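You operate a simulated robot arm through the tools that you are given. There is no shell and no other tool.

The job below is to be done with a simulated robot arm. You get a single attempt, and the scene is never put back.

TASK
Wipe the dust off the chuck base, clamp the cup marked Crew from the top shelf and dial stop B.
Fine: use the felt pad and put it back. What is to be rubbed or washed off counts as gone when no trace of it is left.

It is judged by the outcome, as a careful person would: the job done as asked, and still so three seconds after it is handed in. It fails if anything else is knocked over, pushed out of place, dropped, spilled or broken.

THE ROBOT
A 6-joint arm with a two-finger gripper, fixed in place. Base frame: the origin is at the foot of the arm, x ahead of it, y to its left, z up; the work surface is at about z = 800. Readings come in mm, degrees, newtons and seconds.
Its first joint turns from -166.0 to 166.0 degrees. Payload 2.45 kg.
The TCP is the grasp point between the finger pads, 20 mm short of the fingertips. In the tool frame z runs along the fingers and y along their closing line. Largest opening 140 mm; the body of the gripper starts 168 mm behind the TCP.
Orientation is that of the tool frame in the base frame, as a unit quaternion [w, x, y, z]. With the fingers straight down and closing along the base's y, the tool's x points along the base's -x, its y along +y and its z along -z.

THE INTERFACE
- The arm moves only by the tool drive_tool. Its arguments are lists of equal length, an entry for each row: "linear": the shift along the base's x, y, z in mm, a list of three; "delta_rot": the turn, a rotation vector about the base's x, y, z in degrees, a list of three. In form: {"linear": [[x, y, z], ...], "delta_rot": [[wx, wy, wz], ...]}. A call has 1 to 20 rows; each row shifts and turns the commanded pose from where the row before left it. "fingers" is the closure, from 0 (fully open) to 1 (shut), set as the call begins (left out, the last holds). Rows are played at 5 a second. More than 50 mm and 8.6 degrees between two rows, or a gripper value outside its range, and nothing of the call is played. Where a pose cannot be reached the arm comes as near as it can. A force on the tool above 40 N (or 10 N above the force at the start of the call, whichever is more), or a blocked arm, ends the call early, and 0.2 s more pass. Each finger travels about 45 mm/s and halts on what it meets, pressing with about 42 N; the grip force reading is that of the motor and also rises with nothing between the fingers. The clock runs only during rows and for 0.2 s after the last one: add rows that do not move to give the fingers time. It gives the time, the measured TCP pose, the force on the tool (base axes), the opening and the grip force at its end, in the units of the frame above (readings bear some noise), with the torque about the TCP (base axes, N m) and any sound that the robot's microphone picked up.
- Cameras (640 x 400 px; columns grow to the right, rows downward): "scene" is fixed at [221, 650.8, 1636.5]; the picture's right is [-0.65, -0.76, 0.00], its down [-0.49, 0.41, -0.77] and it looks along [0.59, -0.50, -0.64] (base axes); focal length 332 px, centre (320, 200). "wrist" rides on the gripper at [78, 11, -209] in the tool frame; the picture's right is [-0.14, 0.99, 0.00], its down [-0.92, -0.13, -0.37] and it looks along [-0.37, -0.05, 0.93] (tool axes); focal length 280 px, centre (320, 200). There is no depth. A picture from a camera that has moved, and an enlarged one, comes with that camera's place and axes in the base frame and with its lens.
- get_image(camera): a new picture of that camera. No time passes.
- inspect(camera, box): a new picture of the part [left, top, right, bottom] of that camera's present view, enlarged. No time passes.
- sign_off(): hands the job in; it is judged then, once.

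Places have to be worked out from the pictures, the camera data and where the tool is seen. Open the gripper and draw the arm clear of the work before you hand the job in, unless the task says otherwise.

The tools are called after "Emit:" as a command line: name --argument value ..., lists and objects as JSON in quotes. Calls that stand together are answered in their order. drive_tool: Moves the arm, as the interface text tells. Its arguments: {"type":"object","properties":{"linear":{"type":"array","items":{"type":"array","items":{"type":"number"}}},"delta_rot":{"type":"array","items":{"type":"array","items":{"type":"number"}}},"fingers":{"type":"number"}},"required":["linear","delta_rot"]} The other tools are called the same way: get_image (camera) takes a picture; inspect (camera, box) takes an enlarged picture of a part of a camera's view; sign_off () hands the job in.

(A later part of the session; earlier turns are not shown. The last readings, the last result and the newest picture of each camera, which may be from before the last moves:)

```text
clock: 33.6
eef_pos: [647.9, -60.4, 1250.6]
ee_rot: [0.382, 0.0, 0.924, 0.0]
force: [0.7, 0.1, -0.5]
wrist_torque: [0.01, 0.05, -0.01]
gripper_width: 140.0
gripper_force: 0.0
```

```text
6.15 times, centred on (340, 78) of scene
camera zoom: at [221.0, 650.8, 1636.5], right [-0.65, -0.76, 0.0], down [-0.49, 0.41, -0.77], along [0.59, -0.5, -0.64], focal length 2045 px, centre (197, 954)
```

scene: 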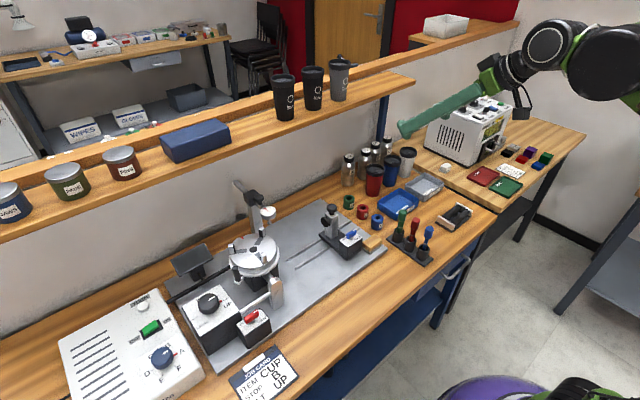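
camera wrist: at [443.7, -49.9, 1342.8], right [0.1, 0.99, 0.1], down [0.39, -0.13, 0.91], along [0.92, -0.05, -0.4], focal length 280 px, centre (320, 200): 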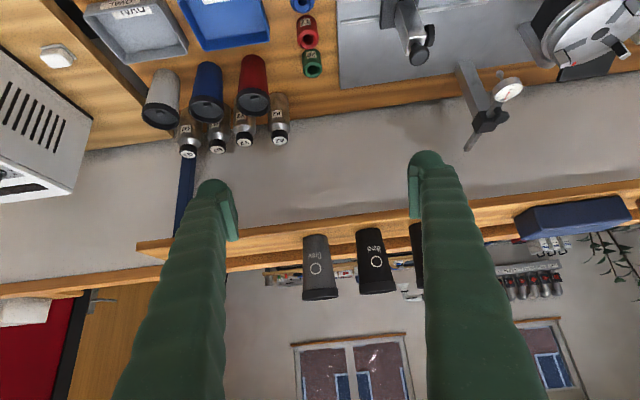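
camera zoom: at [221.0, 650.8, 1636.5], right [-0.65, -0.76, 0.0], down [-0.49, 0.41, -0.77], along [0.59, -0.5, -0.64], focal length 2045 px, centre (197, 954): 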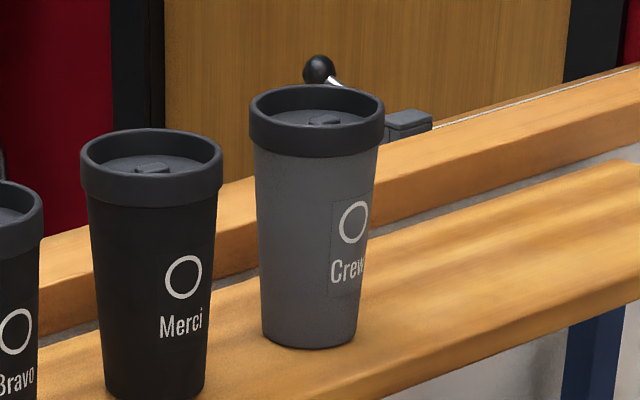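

Triangulated: Crew base centre at about (1014, −100, 1179), roughly 122 mm tall, 51 mm base, 70 mm lid; Merci is 112 mm to its left. I tilt to 65° and move to a pre-grasp pose in front of it with about a 95 mm opening.

Emit:
drive_tool --linear '[[40, -8, -1.3], [40, -8, -1.3], [40, -8, -1.3], [40, -8, -1.3], [42, -8, -1.3], [0, 0, 0]]' --delta_rot '[[0, -5, 0], [0, -5, 0], [0, -5, 0], [0, -5, 0], [0, 0, 0], [0, 0, 0]]' --fingers 0.32

Emit:
get_image --camera "wrist"

Emit:
get_image --camera "scene"

```text
clock: 35.0
eef_pos: [844.6, -100.4, 1242.4]
ee_rot: [0.536, 0.0, 0.844, 0.0]
force: [0.0, 0.3, 0.1]
wrist_torque: [-0.01, -0.03, 0.0]
gripper_width: 95.3
gripper_force: 0.1
```

```text
taken
camera wrist: at [622.5, -89.9, 1259.9], right [0.06, 0.99, 0.12], down [0.06, -0.13, 0.99], along [1.0, -0.05, -0.06], focal length 280 px, centre (320, 200)
```

wrist: 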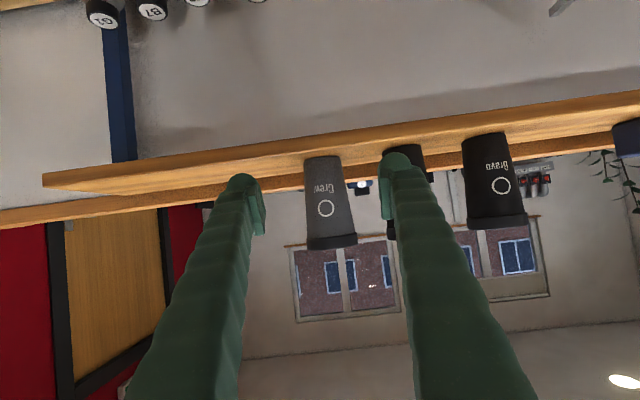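

```text
taken
```

scene: 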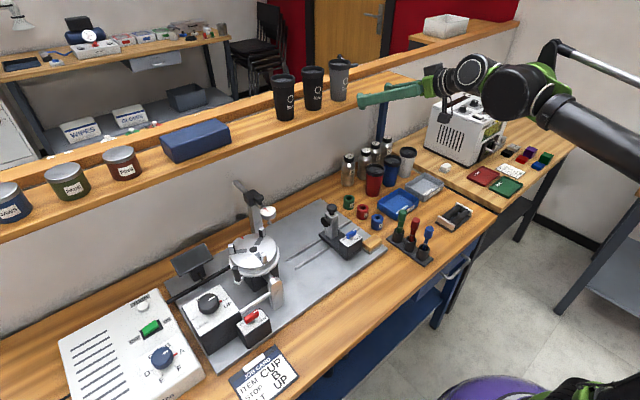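

The cup is centred between the fingers' lines (base re-measured at y ≈ −99.6, z ≈ 1181). I advance so that the TCP reaches the cup's axis.

Emit:
drive_tool --linear '[[40, 0, 0.5], [40, 0, 0.5], [40, 0, 0.5], [30, 0, 0], [18, 0, 0], [0, 0, 0]]' --delta_rot '[[0, 0, 0], [0, 0, 0], [0, 0, 0], [0, 0, 0], [0, 0, 0], [0, 0, 0]]'

Emit:
get_image --camera "wrist"

Emit:
inspect --camera "scene" --box '[260, 40, 440, 140]'

```text
clock: 36.4
eef_pos: [1015.2, -98.5, 1245.4]
ee_rot: [0.537, 0.0, 0.843, 0.0]
force: [-0.8, -0.2, -0.3]
wrist_torque: [0.02, -0.02, -0.01]
gripper_width: 95.3
gripper_force: 0.0
```

```text
taken
camera wrist: at [792.1, -88.8, 1262.5], right [0.06, 0.99, 0.12], down [0.06, -0.13, 0.99], along [1.0, -0.05, -0.06], focal length 280 px, centre (320, 200)
```

wrist: 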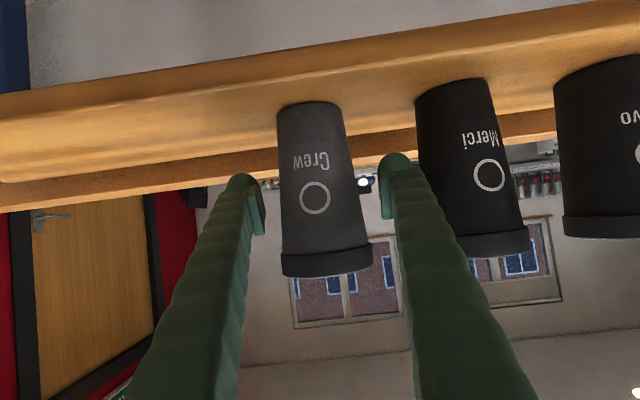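

```text
3.56 times, centred on (350, 90) of scene
camera zoom: at [221.0, 650.8, 1636.5], right [-0.65, -0.76, 0.0], down [-0.49, 0.41, -0.77], along [0.59, -0.5, -0.64], focal length 1182 px, centre (213, 591)
```

zoom: 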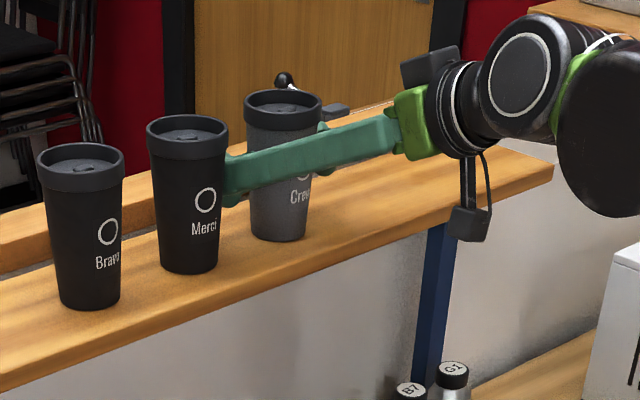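

The fingers straddle Crew with clearance to Merci. I close the grip.

Emit:
drive_tool --linear '[[0, 0, 0], [0, 0, 0], [0, 0, 0], [0, 0, 0], [0, 0, 0]]' --delta_rot '[[0, 0, 0], [0, 0, 0], [0, 0, 0], [0, 0, 0], [0, 0, 0]]' --fingers 1.0

Emit:
get_image --camera "wrist"

```text
clock: 37.6
eef_pos: [1014.8, -99.4, 1244.7]
ee_rot: [0.537, 0.0, 0.843, 0.001]
force: [1.7, -1.2, 1.7]
wrist_torque: [0.0, -0.05, 0.0]
gripper_width: 63.9
gripper_force: 10.3
```

```text
taken
camera wrist: at [791.9, -89.0, 1262.5], right [0.06, 0.99, 0.12], down [0.06, -0.13, 0.99], along [1.0, -0.05, -0.06], focal length 280 px, centre (320, 200)
```

wrist: 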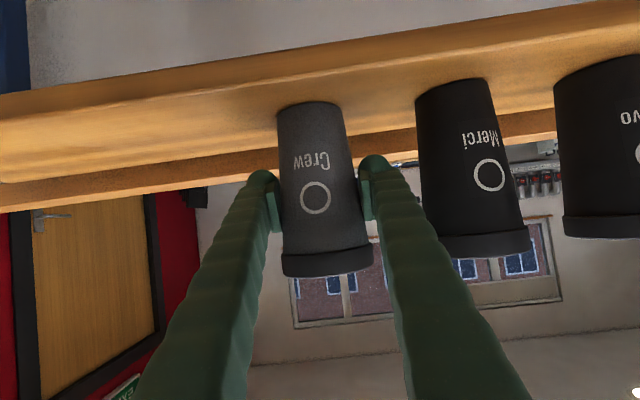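

The grip force is only 10 N yet; I wait a moment for it to build up.

Emit:
drive_tool --linear '[[0, 0, 0], [0, 0, 0], [0, 0, 0]]' --delta_rot '[[0, 0, 0], [0, 0, 0], [0, 0, 0]]'

```text
clock: 38.4
eef_pos: [1014.9, -99.8, 1243.4]
ee_rot: [0.537, -0.001, 0.844, 0.002]
force: [0.3, -1.4, 1.5]
wrist_torque: [-0.03, 0.05, 0.03]
gripper_width: 64.0
gripper_force: 9.5
```

Grip holds at 64 mm with about 10 N. I lift slightly and check whether the cup comes along.

Emit:
drive_tool --linear '[[0, 0, 3], [0, 0, 5], [0, 0, 5], [0, 0, 0]]' --delta_rot '[[0, 0, 0], [0, 0, 0], [0, 0, 0], [0, 0, 0]]'

Emit:
get_image --camera "wrist"

Emit:
inspect --camera "scene" --box '[260, 40, 440, 140]'

```text
clock: 39.4
eef_pos: [1014.5, -100.4, 1257.4]
ee_rot: [0.536, 0.0, 0.844, 0.001]
force: [0.4, -0.7, -1.0]
wrist_torque: [0.01, -0.03, 0.03]
gripper_width: 63.8
gripper_force: 10.0
```

```text
taken
camera wrist: at [793.0, -89.4, 1275.7], right [0.06, 0.99, 0.12], down [0.06, -0.13, 0.99], along [1.0, -0.05, -0.06], focal length 280 px, centre (320, 200)
```

wrist: 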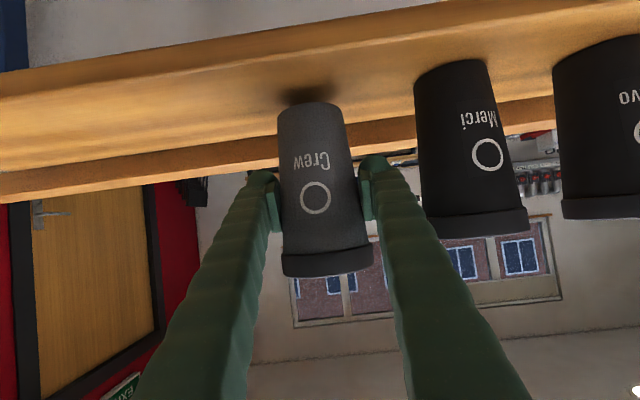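

```text
3.56 times, centred on (350, 90) of scene
camera zoom: at [221.0, 650.8, 1636.5], right [-0.65, -0.76, 0.0], down [-0.49, 0.41, -0.77], along [0.59, -0.5, -0.64], focal length 1182 px, centre (213, 591)
```

zoom: 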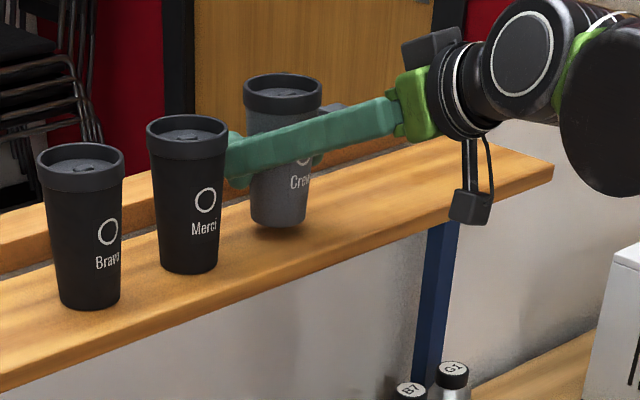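

The cup is lifted. I raise it further and draw it back clear of the shelf.

Emit:
drive_tool --linear '[[0, 0, 10], [0, 0, 20], [0, 0, 20], [-10, 0, 0], [-25, 0, 0], [-35, 0, 0], [-35, 0, 0], [-35, 0, 0], [-35, 0, 0], [-30, 0, 0], [-20, 0, 0], [0, 0, 0]]' --delta_rot '[[0, 0, 0], [0, 0, 0], [0, 0, 0], [0, 0, 0], [0, 0, 0], [0, 0, 0], [0, 0, 0], [0, 0, 0], [0, 0, 0], [0, 0, 0], [0, 0, 0], [0, 0, 0]]'

Emit:
get_image --camera "scene"

Emit:
get_image --camera "wrist"

```text
clock: 42.0
eef_pos: [792.0, -100.6, 1307.8]
ee_rot: [0.537, -0.001, 0.844, 0.001]
force: [-0.8, -0.7, -1.5]
wrist_torque: [0.0, 0.0, 0.02]
gripper_width: 63.7
gripper_force: 9.3
```

```text
taken
```

scene: 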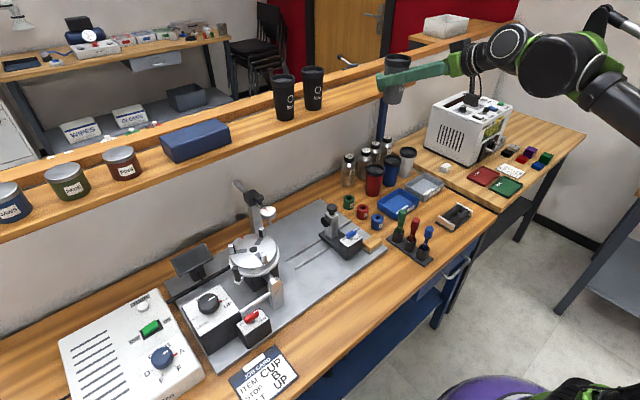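

```text
taken
camera wrist: at [568.8, -90.2, 1325.9], right [0.06, 0.99, 0.13], down [0.06, -0.13, 0.99], along [1.0, -0.05, -0.06], focal length 280 px, centre (320, 200)
```

wrist: 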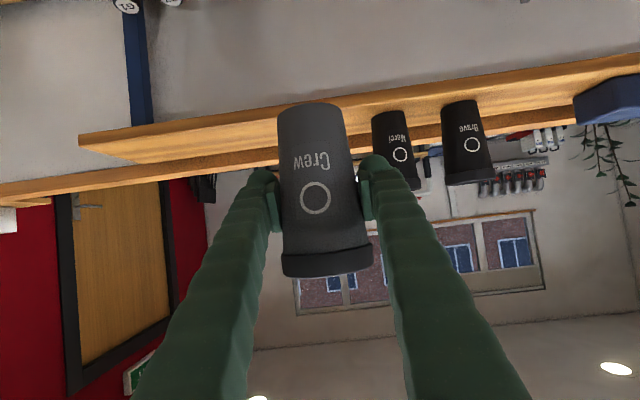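

I carry the cup across toward the chuck, well above the gauge stand.

Emit:
drive_tool --linear '[[0, 15, 0], [0, 30, -5], [0, 40, -10], [0, 40, -10], [0, 40, -10], [0, 40, -10], [0, 40, -10], [0, 40, -10], [0, 40, -10], [0, 40, -10], [0, 40, -10], [0, 40, -5], [0, 30, 0], [0, 20, 0], [0, 6, 0], [0, 0, 0]]' --delta_rot '[[0, 0, 0], [0, 0, 0], [0, 0, 0], [0, 0, 0], [0, 0, 0], [0, 0, 0], [0, 0, 0], [0, 0, 0], [0, 0, 0], [0, 0, 0], [0, 0, 0], [0, 0, 0], [0, 0, 0], [0, 0, 0], [0, 0, 0], [0, 0, 0]]'

Emit:
get_image --camera "scene"

Emit:
get_image --camera "wrist"

```text
clock: 45.4
eef_pos: [789.5, 402.1, 1208.9]
ee_rot: [0.537, 0.0, 0.844, -0.001]
force: [0.4, -0.9, -1.8]
wrist_torque: [0.01, -0.05, -0.01]
gripper_width: 63.7
gripper_force: 9.7
```

```text
taken
```

scene: 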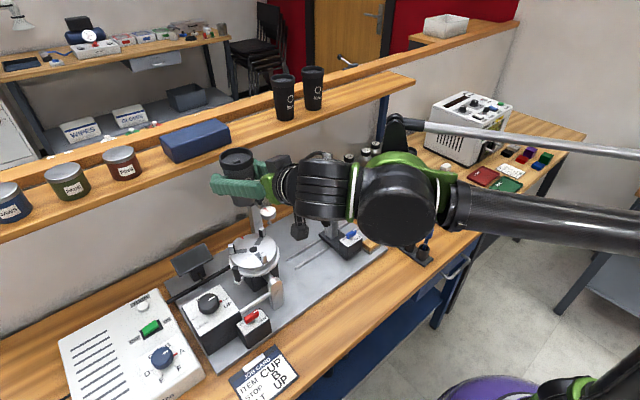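

```text
taken
camera wrist: at [567.3, 411.8, 1226.2], right [0.06, 0.99, 0.12], down [0.06, -0.13, 0.99], along [1.0, -0.05, -0.06], focal length 280 px, centre (320, 200)
```

wrist: 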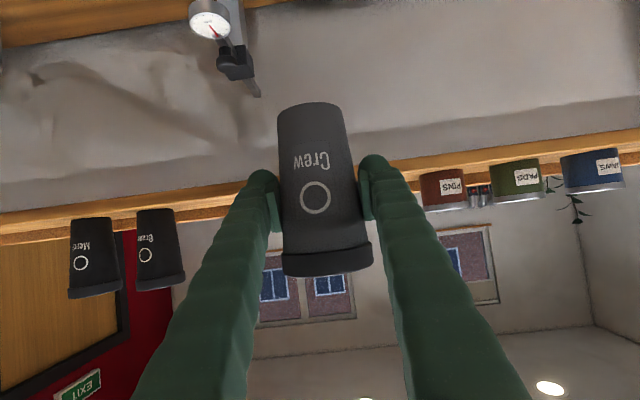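

The cup is above the chuck. I lower it to about 70 mm above the face and check the alignment.

Emit:
drive_tool --linear '[[1, -1.5, -20], [0, 0, -35], [0, 0, -30], [0, 0, -15], [0, 0, 0]]' --delta_rot '[[0, 0, 0], [0, 0, 0], [0, 0, 0], [0, 0, 0], [0, 0, 0]]'

Emit:
inspect --camera "scene" --box '[200, 150, 340, 290]'

Emit:
get_image --camera "wrist"

```text
clock: 46.6
eef_pos: [791.3, 401.2, 1108.7]
ee_rot: [0.537, 0.0, 0.844, 0.0]
force: [-0.2, -0.8, -2.3]
wrist_torque: [0.0, -0.01, 0.0]
gripper_width: 63.3
gripper_force: 10.3
```

```text
2.86 times, centred on (270, 220) of scene
camera zoom: at [221.0, 650.8, 1636.5], right [-0.65, -0.76, 0.0], down [-0.49, 0.41, -0.77], along [0.59, -0.5, -0.64], focal length 949 px, centre (463, 143)
```

zoom: 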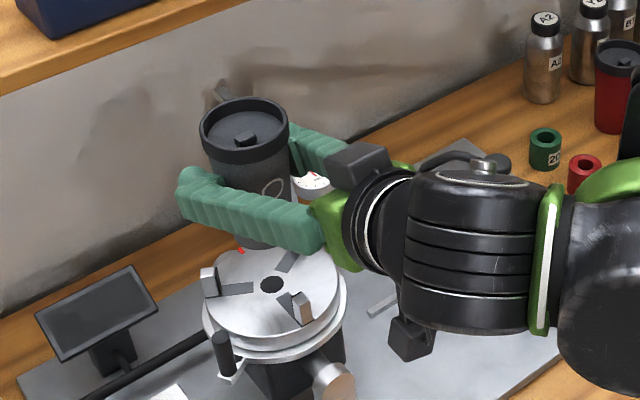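

```text
taken
camera wrist: at [567.7, 410.5, 1126.2], right [0.06, 0.99, 0.12], down [0.06, -0.13, 0.99], along [1.0, -0.05, -0.06], focal length 280 px, centre (320, 200)
```

wrist: 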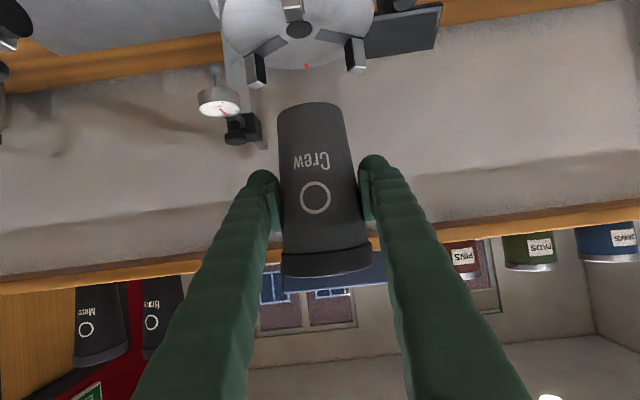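

Alignment in y looks good (cup 401, chuck 401). I lower to just over the face.

Emit:
drive_tool --linear '[[0, -0.5, -20], [0, 0, -25], [0, 0, -12], [0, 0, -5], [0, 0, 0]]' --delta_rot '[[0, 0, 0], [0, 0, 0], [0, 0, 0], [0, 0, 0], [0, 0, 0]]'

Emit:
inspect --camera "scene" --box '[200, 180, 320, 290]'

Emit:
inspect --camera "wrist" --box '[180, 0, 460, 220]'

```text
clock: 47.8
eef_pos: [790.8, 399.6, 1044.8]
ee_rot: [0.537, -0.001, 0.844, 0.001]
force: [-0.1, 0.4, -1.5]
wrist_torque: [-0.02, 0.02, -0.01]
gripper_width: 63.6
gripper_force: 9.7
```

```text
3.64 times, centred on (260, 235) of scene
camera zoom: at [221.0, 650.8, 1636.5], right [-0.65, -0.76, 0.0], down [-0.49, 0.41, -0.77], along [0.59, -0.5, -0.64], focal length 1208 px, centre (538, 73)
```

zoom: 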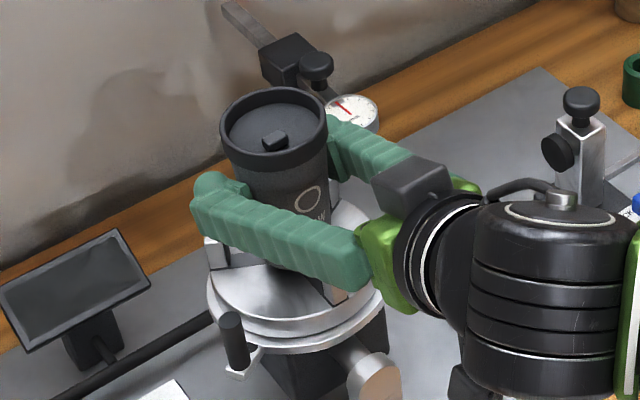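

```text
1.82 times, centred on (320, 110) of wrist
camera zoom: at [569.1, 409.8, 1063.4], right [0.06, 0.99, 0.12], down [0.06, -0.13, 0.99], along [1.0, -0.05, -0.06], focal length 510 px, centre (320, 364)
```

zoom: 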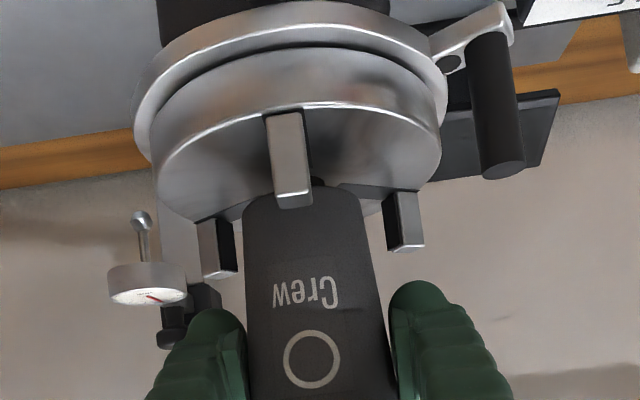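

The base is just over the face and centred between the jaws. I lower gently until contact.

Emit:
drive_tool --linear '[[0, 0, -2], [0, 0, -1.5], [0, 0, -1], [0, 0, 0]]' --delta_rot '[[0, 0, 0], [0, 0, 0], [0, 0, 0], [0, 0, 0]]'

Emit:
inspect --camera "wrist" --box '[180, 0, 460, 220]'

```text
clock: 48.8
eef_pos: [791.5, 399.5, 1040.2]
ee_rot: [0.536, -0.001, 0.844, 0.001]
force: [-0.1, 0.1, -1.9]
wrist_torque: [0.01, -0.04, -0.01]
gripper_width: 63.6
gripper_force: 10.1
```

```text
1.82 times, centred on (320, 110) of wrist
camera zoom: at [569.2, 410.0, 1059.0], right [0.06, 0.99, 0.12], down [0.06, -0.13, 0.99], along [1.0, -0.05, -0.06], focal length 510 px, centre (320, 364)
```

zoom: 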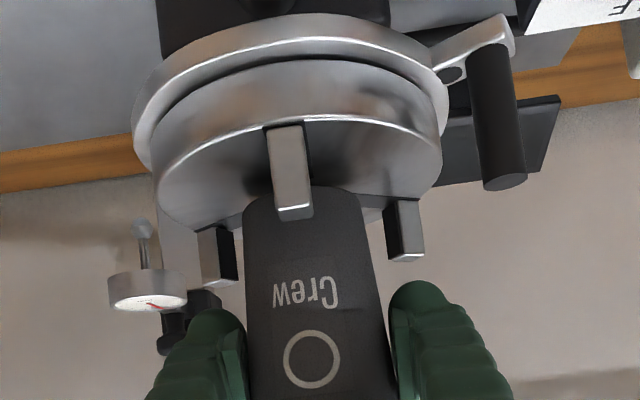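

Emit:
drive_tool --linear '[[0, 0, -1], [0, 0, -1], [0, 0, -1], [0, 0, 0]]' --delta_rot '[[0, 0, 0], [0, 0, 0], [0, 0, 0], [0, 0, 0]]'

```text
clock: 49.8
eef_pos: [791.7, 399.8, 1038.1]
ee_rot: [0.537, 0.0, 0.844, 0.0]
force: [-0.3, -0.4, -1.3]
wrist_torque: [0.0, -0.01, -0.03]
gripper_width: 63.7
gripper_force: 9.9
```

The force still shows no contact, so I keep lowering in 1 mm steps.

Emit:
drive_tool --linear '[[0, 0, -1], [0, 0, -1], [0, 0, 0]]' --delta_rot '[[0, 0, 0], [0, 0, 0], [0, 0, 0]]'

Emit:
inspect --camera "wrist" --box '[250, 40, 390, 140]'

```text
clock: 50.6
eef_pos: [791.3, 401.0, 1036.8]
ee_rot: [0.536, 0.0, 0.844, 0.0]
force: [-0.4, -0.3, -1.8]
wrist_torque: [0.01, 0.0, 0.0]
gripper_width: 63.6
gripper_force: 10.4
```

```text
4.00 times, centred on (320, 90) of wrist
camera zoom: at [569.4, 409.7, 1054.6], right [0.06, 0.99, 0.12], down [0.06, -0.13, 0.99], along [1.0, -0.05, -0.06], focal length 1122 px, centre (320, 640)
```

zoom: 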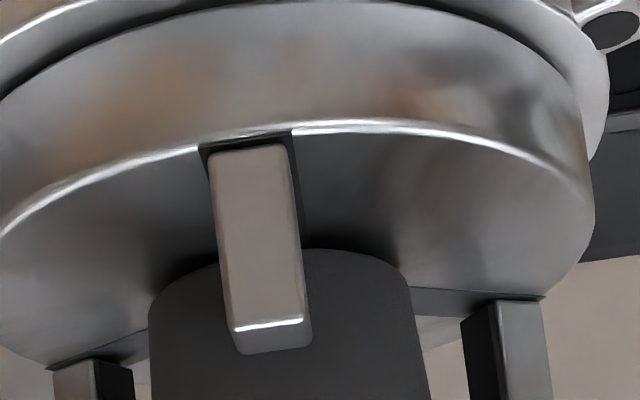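

Emit:
drive_tool --linear '[[0, 0, -1], [0, 0, -1], [0, 0, -1], [0, 0, 0]]' --delta_rot '[[0, 0, 0], [0, 0, 0], [0, 0, 0], [0, 0, 0]]'

Emit:
inspect --camera "wrist" --box '[250, 40, 390, 140]'

```text
clock: 51.6
eef_pos: [792.3, 399.2, 1033.9]
ee_rot: [0.536, 0.0, 0.844, 0.0]
force: [-2.0, -0.7, 8.5]
wrist_torque: [0.02, -0.05, -0.05]
gripper_width: 63.4
gripper_force: 9.6
```

```text
4.00 times, centred on (320, 90) of wrist
camera zoom: at [569.2, 409.3, 1051.4], right [0.06, 0.99, 0.12], down [0.06, -0.13, 0.99], along [1.0, -0.05, -0.06], focal length 1122 px, centre (320, 640)
```

zoom: 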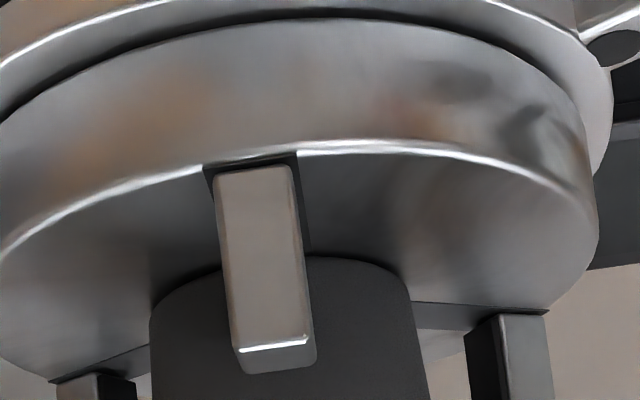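

Contact (8.5 N). I release the cup gently to a 95 mm opening and then draw straight back.

Emit:
drive_tool --linear '[[0, 0, 0], [0, 0, 0], [0, 0, 0], [0, 0, 0]]' --delta_rot '[[0, 0, 0], [0, 0, 0], [0, 0, 0], [0, 0, 0]]' --fingers 0.32

Emit:
inspect --camera "wrist" --box '[180, 0, 460, 220]'

```text
clock: 52.6
eef_pos: [792.0, 399.4, 1032.9]
ee_rot: [0.537, 0.0, 0.844, 0.0]
force: [-0.4, -0.1, -0.5]
wrist_torque: [0.0, 0.02, 0.01]
gripper_width: 95.2
gripper_force: 0.1
```

```text
1.82 times, centred on (320, 110) of wrist
camera zoom: at [569.5, 409.5, 1051.1], right [0.06, 0.99, 0.12], down [0.06, -0.13, 0.99], along [1.0, -0.05, -0.06], focal length 510 px, centre (320, 364)
```

zoom: 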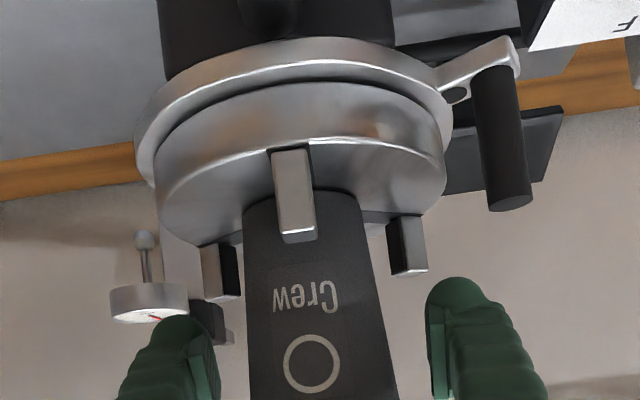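

The cup stands freely on the chuck. I back off straight along −x and look at the handle more closely.

Emit:
drive_tool --linear '[[-15, 0, 0.5], [-30, 0, 0], [-40, 0, 0], [-40, 0, 0], [-20, 0, 0], [0, 0, 0]]' --delta_rot '[[0, 0, 0], [0, 0, 0], [0, 0, 0], [0, 0, 0], [0, 0, 0], [0, 0, 0]]'

Emit:
get_image --camera "wrist"

Emit:
inspect --camera "wrist" --box '[320, 50, 480, 170]'

Emit:
inspect --camera "scene" --box '[210, 180, 310, 310]'

```text
clock: 54.0
eef_pos: [647.5, 399.5, 1033.5]
ee_rot: [0.537, 0.0, 0.844, 0.001]
force: [0.3, 0.1, 0.2]
wrist_torque: [0.0, 0.01, 0.01]
gripper_width: 95.5
gripper_force: 0.0
```

```text
taken
camera wrist: at [425.8, 409.8, 1051.6], right [0.06, 0.99, 0.12], down [0.06, -0.13, 0.99], along [1.0, -0.05, -0.06], focal length 280 px, centre (320, 200)
```

wrist: 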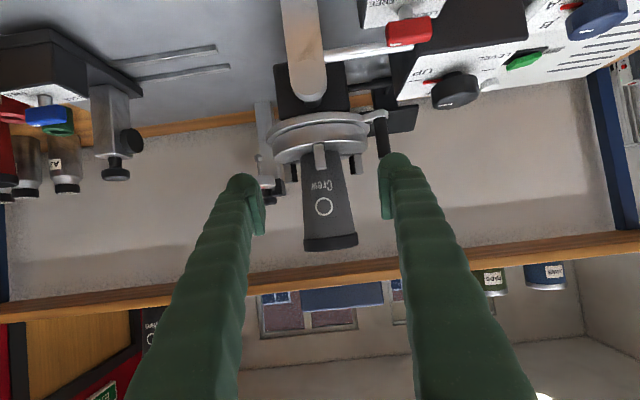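

```text
3.33 times, centred on (400, 110) of wrist
camera zoom: at [425.8, 409.8, 1051.6], right [0.06, 0.99, 0.12], down [0.06, -0.13, 0.99], along [1.0, -0.05, -0.06], focal length 935 px, centre (53, 500)
```

zoom: 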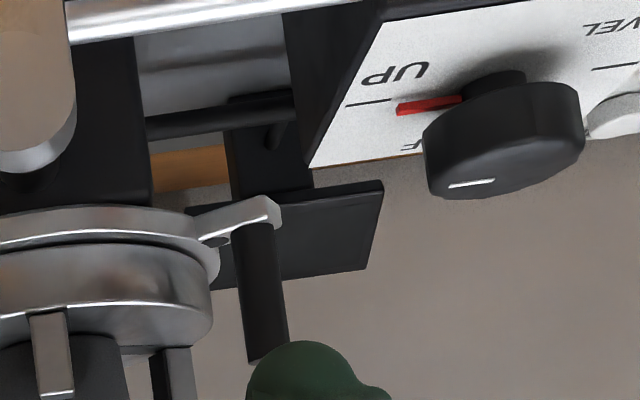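

```text
3.08 times, centred on (260, 245) of scene
camera zoom: at [221.0, 650.8, 1636.5], right [-0.65, -0.76, 0.0], down [-0.49, 0.41, -0.77], along [0.59, -0.5, -0.64], focal length 1022 px, centre (505, 62)
```

zoom: 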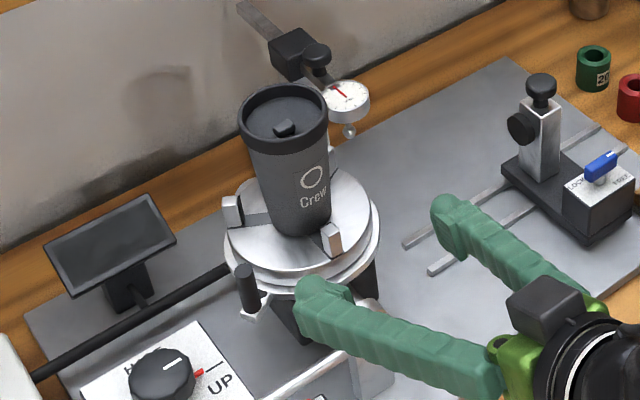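

The handle is a vertical black grip at about (746, 472), z 955–997, on an arm of the chuck ring (radius about 84 from the axis). Clockwise is the side with free travel, so I close the fingers into a nose and place it behind the grip.

Emit:
drive_tool --linear '[[0, 24, 0], [0, 25, 0], [0, 24, -10], [10, 0, -25], [20, 0, -23], [20, 0, 0], [0, 0, 0]]' --delta_rot '[[0, 0, 0], [0, 0, 0], [0, 0, 0], [0, 0, 0], [0, 0, 0], [0, 0, 0], [0, 0, 0]]' --fingers 1.0

Emit:
get_image --camera "wrist"

Emit:
inspect --camera "scene" --box '[190, 190, 330, 310]'

```text
clock: 55.6
eef_pos: [697.4, 473.3, 974.3]
ee_rot: [0.537, -0.001, 0.844, 0.001]
force: [-0.2, 0.1, 1.6]
wrist_torque: [0.02, 0.0, -0.02]
gripper_width: 0.0
gripper_force: 29.9
```

```text
taken
camera wrist: at [474.7, 482.7, 992.6], right [0.06, 0.99, 0.12], down [0.06, -0.13, 0.99], along [1.0, -0.05, -0.06], focal length 280 px, centre (320, 200)
```

wrist: 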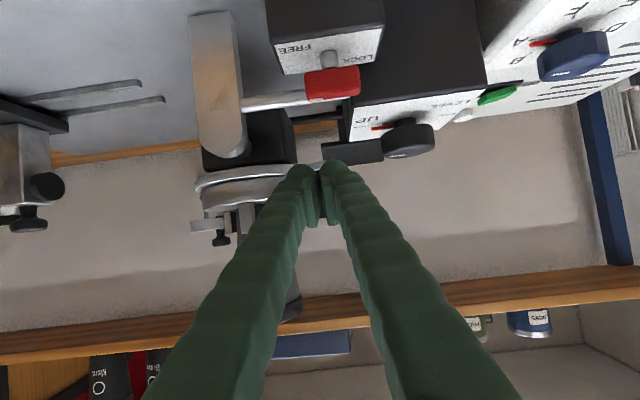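

```text
3.33 times, centred on (260, 250) of scene
camera zoom: at [221.0, 650.8, 1636.5], right [-0.65, -0.76, 0.0], down [-0.49, 0.41, -0.77], along [0.59, -0.5, -0.64], focal length 1108 px, centre (520, 33)
```

zoom: 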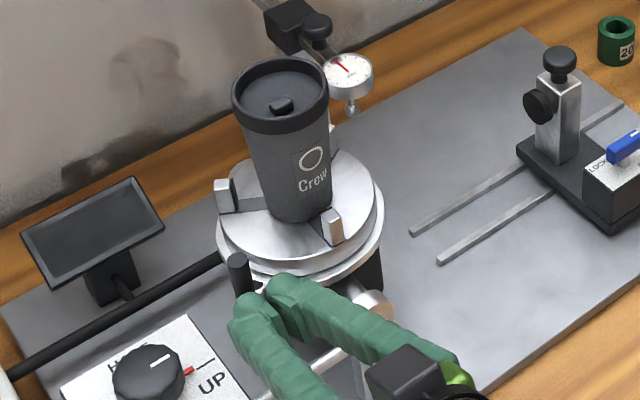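

The nose is right behind the grip. I push forward slowly along the arc and watch the force.

Emit:
drive_tool --linear '[[6, 0, 0], [6, 0, 0], [5, 1, 0], [5, 2, 0], [5, 2, 0], [5, 2, 0]]' --delta_rot '[[0, 0, 0], [0, 0, 0], [0, 0, 0], [0, 0, 0], [0, 0, 0], [0, 0, 0]]'

Emit:
get_image --camera "wrist"

Emit:
inspect --camera "scene" --box '[190, 190, 330, 310]'

```text
clock: 57.0
eef_pos: [724.0, 478.8, 975.5]
ee_rot: [0.537, -0.001, 0.844, 0.001]
force: [-41.1, -7.0, 5.5]
wrist_torque: [-0.14, -0.42, -0.38]
gripper_width: 0.0
gripper_force: 29.5
stopped in row 6: the force on the tool passed its limit at 44 N (the readings are from after the stop); the commanded pose is now the measured one
```

```text
taken
camera wrist: at [501.1, 489.3, 993.4], right [0.06, 0.99, 0.13], down [0.06, -0.13, 0.99], along [1.0, -0.05, -0.06], focal length 280 px, centre (320, 200)
```

wrist: 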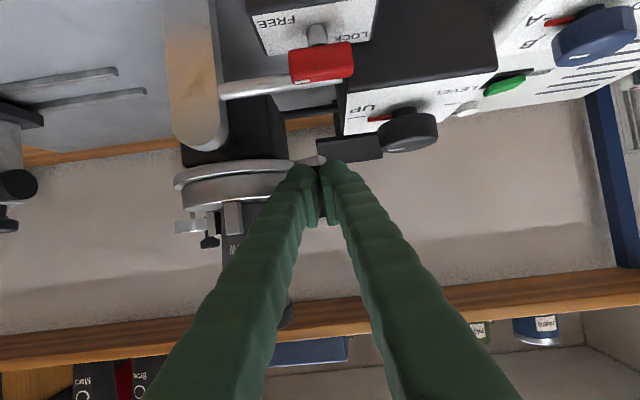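

```text
3.33 times, centred on (260, 250) of scene
camera zoom: at [221.0, 650.8, 1636.5], right [-0.65, -0.76, 0.0], down [-0.49, 0.41, -0.77], along [0.59, -0.5, -0.64], focal length 1108 px, centre (520, 33)
```

zoom: 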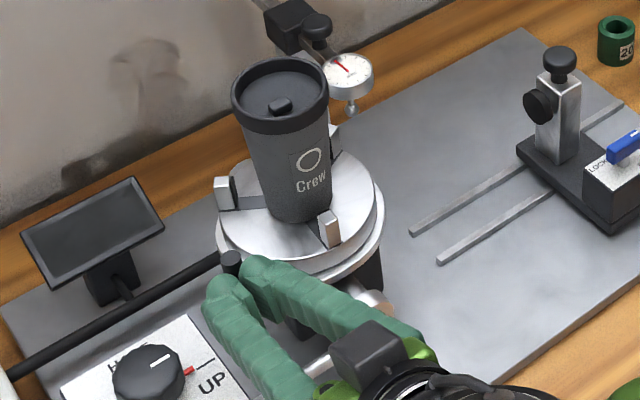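

The push stalled at 44 N with a small movement. I check closely what moved (jaws, ring, or the whole chuck).

Emit:
inspect --camera "scene" --box '[220, 200, 300, 270]'

Emit:
inspect --camera "wrist" --box '[160, 130, 340, 260]'

```text
5.71 times, centred on (260, 235) of scene
camera zoom: at [221.0, 650.8, 1636.5], right [-0.65, -0.76, 0.0], down [-0.49, 0.41, -0.77], along [0.59, -0.5, -0.64], focal length 1899 px, centre (663, 0)
```

zoom: 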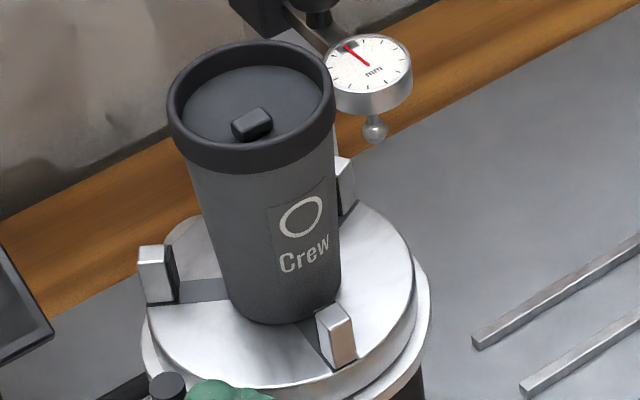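

```text
3.08 times, centred on (250, 195) of wrist
camera zoom: at [501.1, 489.3, 993.4], right [0.06, 0.99, 0.13], down [0.06, -0.13, 0.99], along [1.0, -0.05, -0.06], focal length 863 px, centre (535, 215)
```

zoom: 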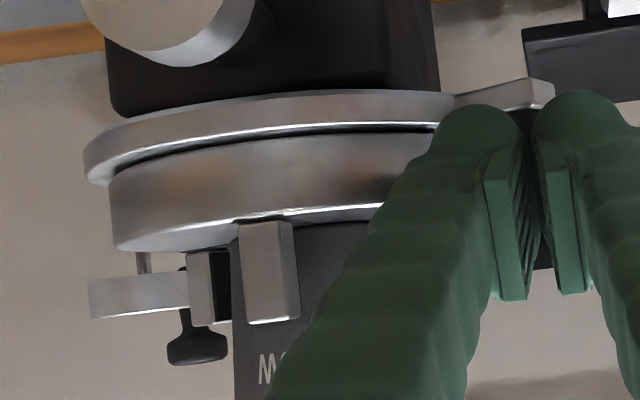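

Everything, including the cup, turned clockwise by only about 5°, so clockwise looks like the jaws' open end-stop. I back off and see whether it springs back.

Emit:
drive_tool --linear '[[-5, 0, 0], [-20, 0, 0], [-30, 0, 0], [-30, 0, 20], [0, 0, 0]]' --delta_rot '[[0, 0, 0], [0, 0, 0], [0, 0, 0], [0, 0, 0], [0, 0, 0]]'

Emit:
inspect --camera "scene" --box '[210, 190, 310, 290]'

```text
clock: 58.2
eef_pos: [640.5, 480.3, 994.2]
ee_rot: [0.536, -0.001, 0.844, 0.001]
force: [1.5, 0.3, -0.4]
wrist_torque: [-0.01, -0.01, 0.01]
gripper_width: 0.1
gripper_force: 29.3
```

```text
4.00 times, centred on (260, 240) of scene
camera zoom: at [221.0, 650.8, 1636.5], right [-0.65, -0.76, 0.0], down [-0.49, 0.41, -0.77], along [0.59, -0.5, -0.64], focal length 1329 px, centre (560, 40)
```

zoom: 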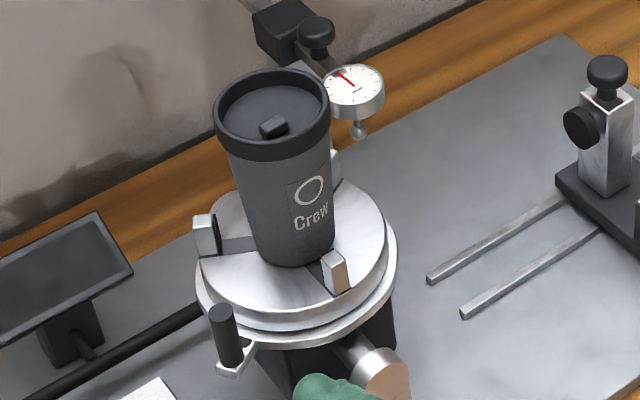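

It sprang back, so closing should be counter-clockwise. I go to a tool-down pose with the fingers as a fork (about 36 mm) whose closing line is along the handle's tangent.

Emit:
drive_tool --linear '[[0, 0, 23], [0, 0, 23], [0, 0, 0], [0, 0, 0], [0, 0, 0], [0, 0, 0], [0, 0, 0], [0, 0, 0], [0, 0, 0], [0, 0, 0], [0, 0, 0], [0, 0, 0], [0, 0, 0], [0, 0, 0], [0, 0, 0], [0, 0, 0]]' --delta_rot '[[0, 8.125, 0], [0, 8.125, 0], [0, 8.125, 0], [0, 8.125, 0], [0, 8.125, 0], [0, 8.125, 0], [0, 8.125, 0], [0, 8.125, 0], [0, 0, -8.357], [0, 0, -8.357], [0, 0, -8.357], [0, 0, -8.357], [0, 0, -8.357], [0, 0, -8.357], [0, 0, -8.357], [0, 0, 0]]' --fingers 0.74

Emit:
get_image --camera "wrist"

Emit:
get_image --camera "scene"

```text
clock: 61.6
eef_pos: [641.3, 479.7, 1040.6]
ee_rot: [0.0, 0.489, 0.872, 0.001]
force: [0.3, 0.2, -0.8]
wrist_torque: [0.02, -0.03, -0.01]
gripper_width: 36.6
gripper_force: 0.0
```

```text
taken
camera wrist: at [610.2, 551.1, 1249.7], right [0.92, 0.4, 0.0], down [0.37, -0.85, 0.37], along [0.15, -0.34, -0.93], focal length 280 px, centre (320, 200)
```

wrist: 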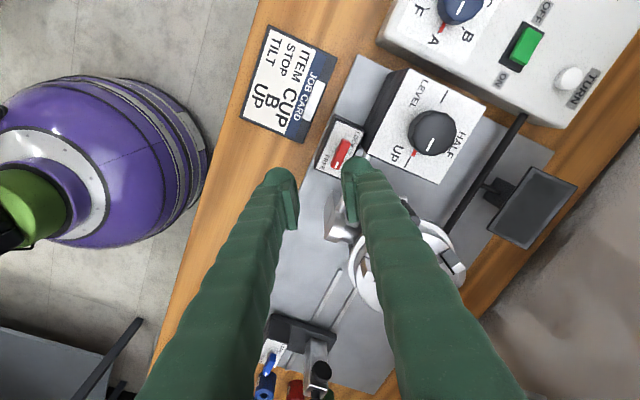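

```text
taken
```

scene: 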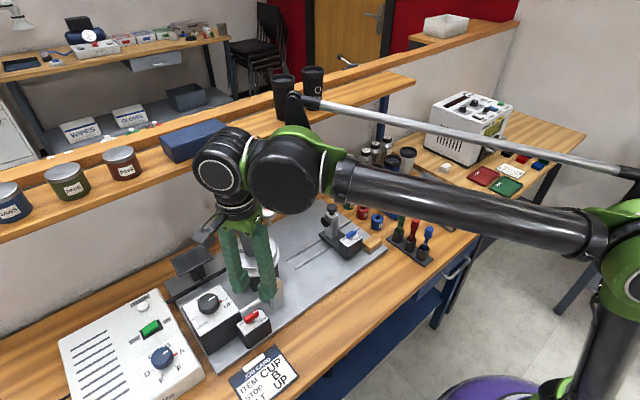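

Now I move the fork over the grip, staying above its top.

Emit:
drive_tool --linear '[[35, 0, 0], [35, -1.5, 0], [31.7, -1.5, 0], [0, 0, 0]]' --delta_rot '[[0, 0, 0], [0, 0, 0], [0, 0, 0], [0, 0, 0]]'

Emit:
get_image --camera "wrist"

Emit:
inspect --camera "scene" --box '[180, 170, 320, 310]'

```text
clock: 62.6
eef_pos: [743.9, 475.2, 1041.8]
ee_rot: [-0.001, 0.489, 0.872, 0.0]
force: [-0.1, 0.0, -0.3]
wrist_torque: [0.0, 0.02, 0.02]
gripper_width: 36.6
gripper_force: 0.0
```

```text
taken
camera wrist: at [711.9, 547.7, 1250.8], right [0.92, 0.4, 0.0], down [0.37, -0.85, 0.37], along [0.15, -0.34, -0.93], focal length 280 px, centre (320, 200)
```

wrist: 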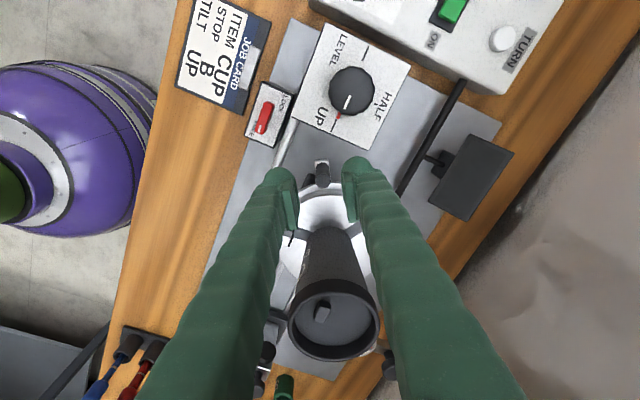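

```text
2.86 times, centred on (250, 240) of scene
camera zoom: at [221.0, 650.8, 1636.5], right [-0.65, -0.76, 0.0], down [-0.49, 0.41, -0.77], along [0.59, -0.5, -0.64], focal length 949 px, centre (520, 86)
```

zoom: 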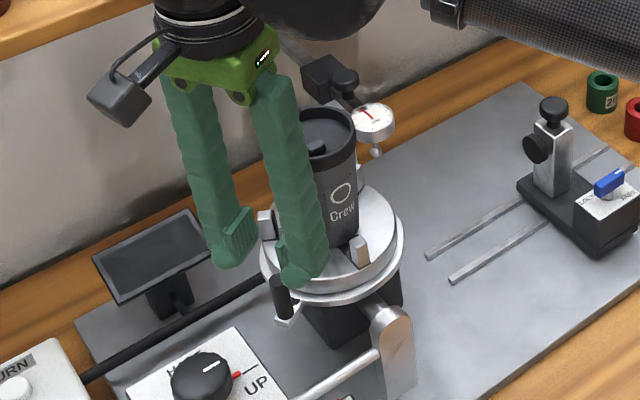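

The grip is centred between the fingers. I lower the fork around its top.

Emit:
drive_tool --linear '[[-0.5, 1.5, -15], [0, 0, -15], [0, 0, -10], [0, 0, -6], [0, 0, 0]]' --delta_rot '[[0, 0, 0], [0, 0, 0], [0, 0, 0], [0, 0, 0], [0, 0, 0]]'

Emit:
get_image --camera "wrist"

Emit:
inspect --camera "scene" --box '[180, 190, 320, 310]'

```text
clock: 63.8
eef_pos: [742.2, 478.6, 994.5]
ee_rot: [0.0, 0.488, 0.873, 0.001]
force: [1.2, 0.1, 0.1]
wrist_torque: [-0.01, -0.01, -0.03]
gripper_width: 36.5
gripper_force: 0.2
```

```text
taken
camera wrist: at [710.8, 549.9, 1203.7], right [0.92, 0.4, 0.0], down [0.37, -0.85, 0.37], along [0.15, -0.34, -0.93], focal length 280 px, centre (320, 200)
```

wrist: 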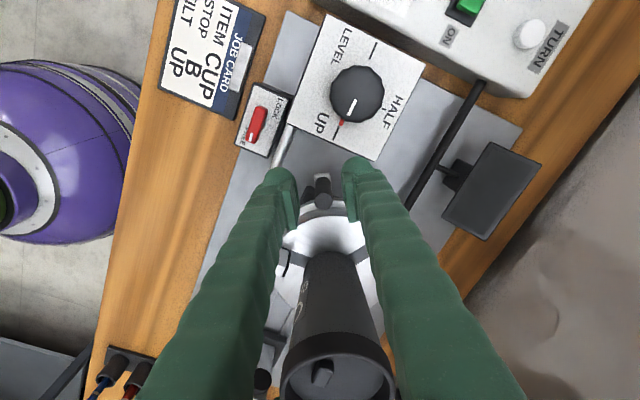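

```text
3.33 times, centred on (250, 250) of scene
camera zoom: at [221.0, 650.8, 1636.5], right [-0.65, -0.76, 0.0], down [-0.49, 0.41, -0.77], along [0.59, -0.5, -0.64], focal length 1108 px, centre (553, 33)
```

zoom: 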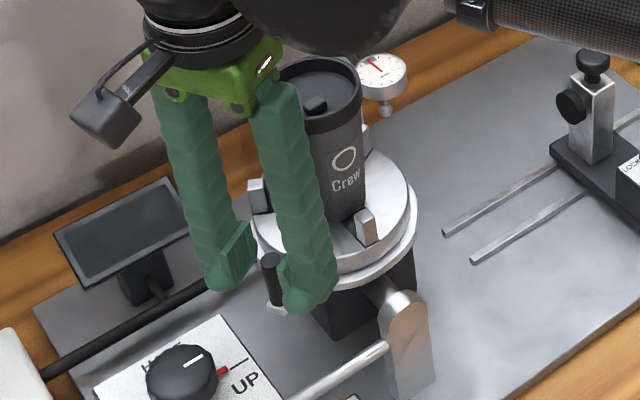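

The fork is around the grip. I swing it counter-clockwise about the chuck axis by 20° in small steps, turning the tool with it.

Emit:
drive_tool --linear '[[-5.4, -3.5, 0], [-5.1, -3.9, 0], [-4.8, -4.2, 0], [-4.5, -4.6, 0], [-4.2, -4.9, 0], [0, 0, 0]]' --delta_rot '[[0, 0, 4], [0, 0, 4], [0, 0, 4], [0, 0, 4], [0, 0, 4], [0, 0, 0]]'

Emit:
get_image --camera "wrist"

Emit:
inspect --camera "scene" --box '[180, 190, 320, 310]'

```text
clock: 65.2
eef_pos: [717.7, 456.5, 994.8]
ee_rot: [-0.001, 0.329, 0.944, 0.001]
force: [-0.4, 1.0, 0.9]
wrist_torque: [0.01, 0.01, 0.02]
gripper_width: 36.5
gripper_force: 0.0
```

```text
taken
camera wrist: at [663.1, 512.9, 1203.6], right [0.72, 0.69, 0.0], down [0.64, -0.67, 0.37], along [0.25, -0.27, -0.93], focal length 280 px, centre (320, 200)
```

wrist: 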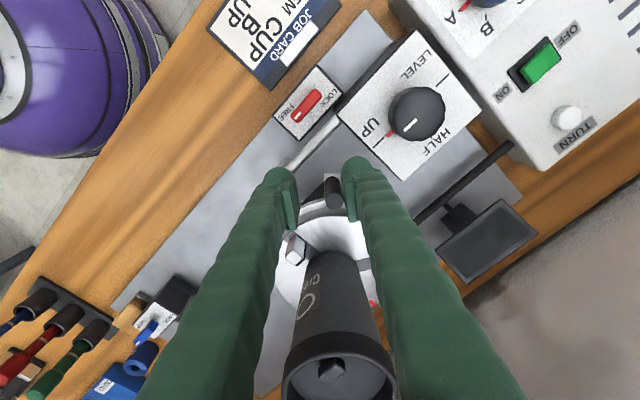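

```text
3.33 times, centred on (250, 250) of scene
camera zoom: at [221.0, 650.8, 1636.5], right [-0.65, -0.76, 0.0], down [-0.49, 0.41, -0.77], along [0.59, -0.5, -0.64], focal length 1108 px, centre (553, 33)
```

zoom: 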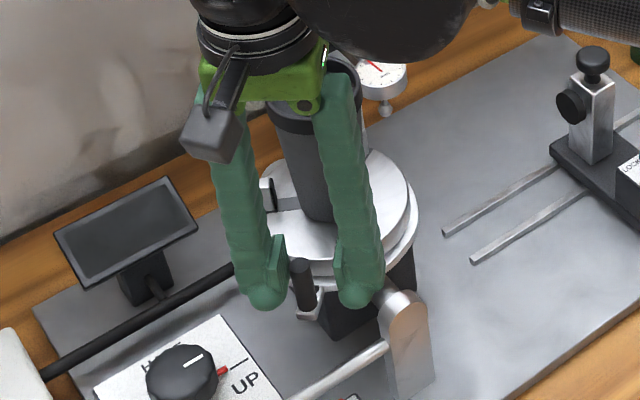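

The handle turned freely and a jaw moved inward. I continue counter-clockwise another 20°.

Emit:
drive_tool --linear '[[-3.8, -5.1, 0], [-3.5, -5.4, 0], [-3.1, -5.7, 0], [-2.7, -5.8, 0], [-2.2, -6.0, 0], [0, 0, 0]]' --delta_rot '[[0, 0, 4], [0, 0, 4], [0, 0, 4], [0, 0, 4], [0, 0, 4], [0, 0, 0]]'

Emit:
get_image --camera "wrist"

Emit:
inspect --camera "scene" --box '[180, 190, 320, 310]'

```text
clock: 66.6
eef_pos: [702.7, 429.2, 993.6]
ee_rot: [-0.001, 0.16, 0.987, 0.0]
force: [0.0, -0.6, 0.3]
wrist_torque: [0.0, -0.03, 0.0]
gripper_width: 36.9
gripper_force: 0.4
```

```text
taken
camera wrist: at [632.5, 463.4, 1202.7], right [0.44, 0.9, 0.0], down [0.83, -0.41, 0.37], along [0.33, -0.16, -0.93], focal length 280 px, centre (320, 200)
```

wrist: 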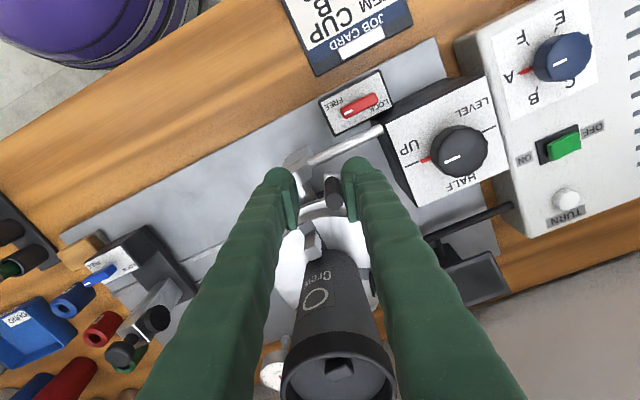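

```text
3.33 times, centred on (250, 250) of scene
camera zoom: at [221.0, 650.8, 1636.5], right [-0.65, -0.76, 0.0], down [-0.49, 0.41, -0.77], along [0.59, -0.5, -0.64], focal length 1108 px, centre (553, 33)
```

zoom: 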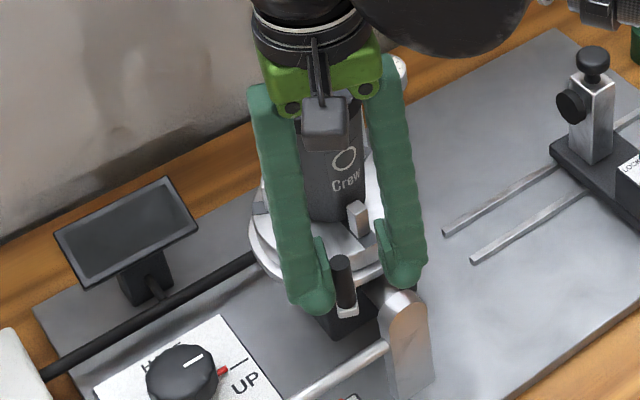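

The jaws are nearly at the cup. I keep going and watch for the force to rise.

Emit:
drive_tool --linear '[[-1.9, -6.2, 0], [-1.4, -6.2, 0], [-1.0, -6.4, 0], [0, 0, 0]]' --delta_rot '[[0, 0, 4], [0, 0, 4], [0, 0, 4], [0, 0, 0]]'

Emit:
inspect --camera "scene" --box '[200, 190, 320, 300]'

Emit:
inspect --camera "wrist" --box '[250, 150, 410, 320]'

```text
clock: 67.6
eef_pos: [699.5, 409.7, 994.5]
ee_rot: [0.0, 0.056, 0.998, 0.001]
force: [-0.6, 0.3, 0.0]
wrist_torque: [0.0, -0.01, 0.04]
gripper_width: 36.4
gripper_force: 0.9
```

```text
3.64 times, centred on (260, 245) of scene
camera zoom: at [221.0, 650.8, 1636.5], right [-0.65, -0.76, 0.0], down [-0.49, 0.41, -0.77], along [0.59, -0.5, -0.64], focal length 1208 px, centre (538, 36)
```

zoom: 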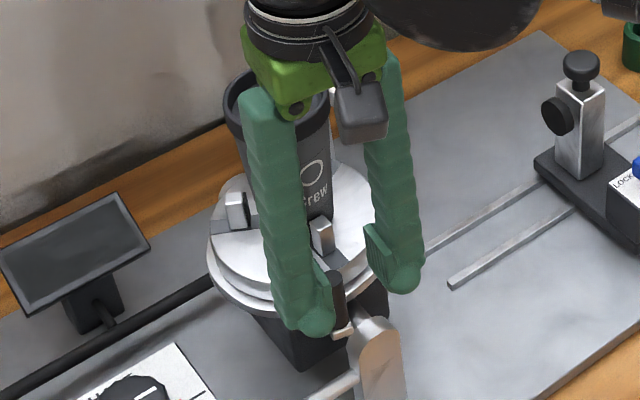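

```text
2.35 times, centred on (330, 235) of wrist
camera zoom: at [622.6, 428.8, 1203.4], right [0.25, 0.97, 0.0], down [0.9, -0.23, 0.37], along [0.35, -0.09, -0.93], focal length 660 px, centre (296, 118)
```

zoom: 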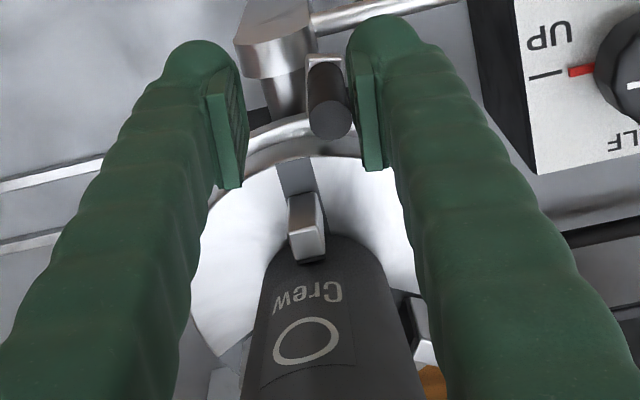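

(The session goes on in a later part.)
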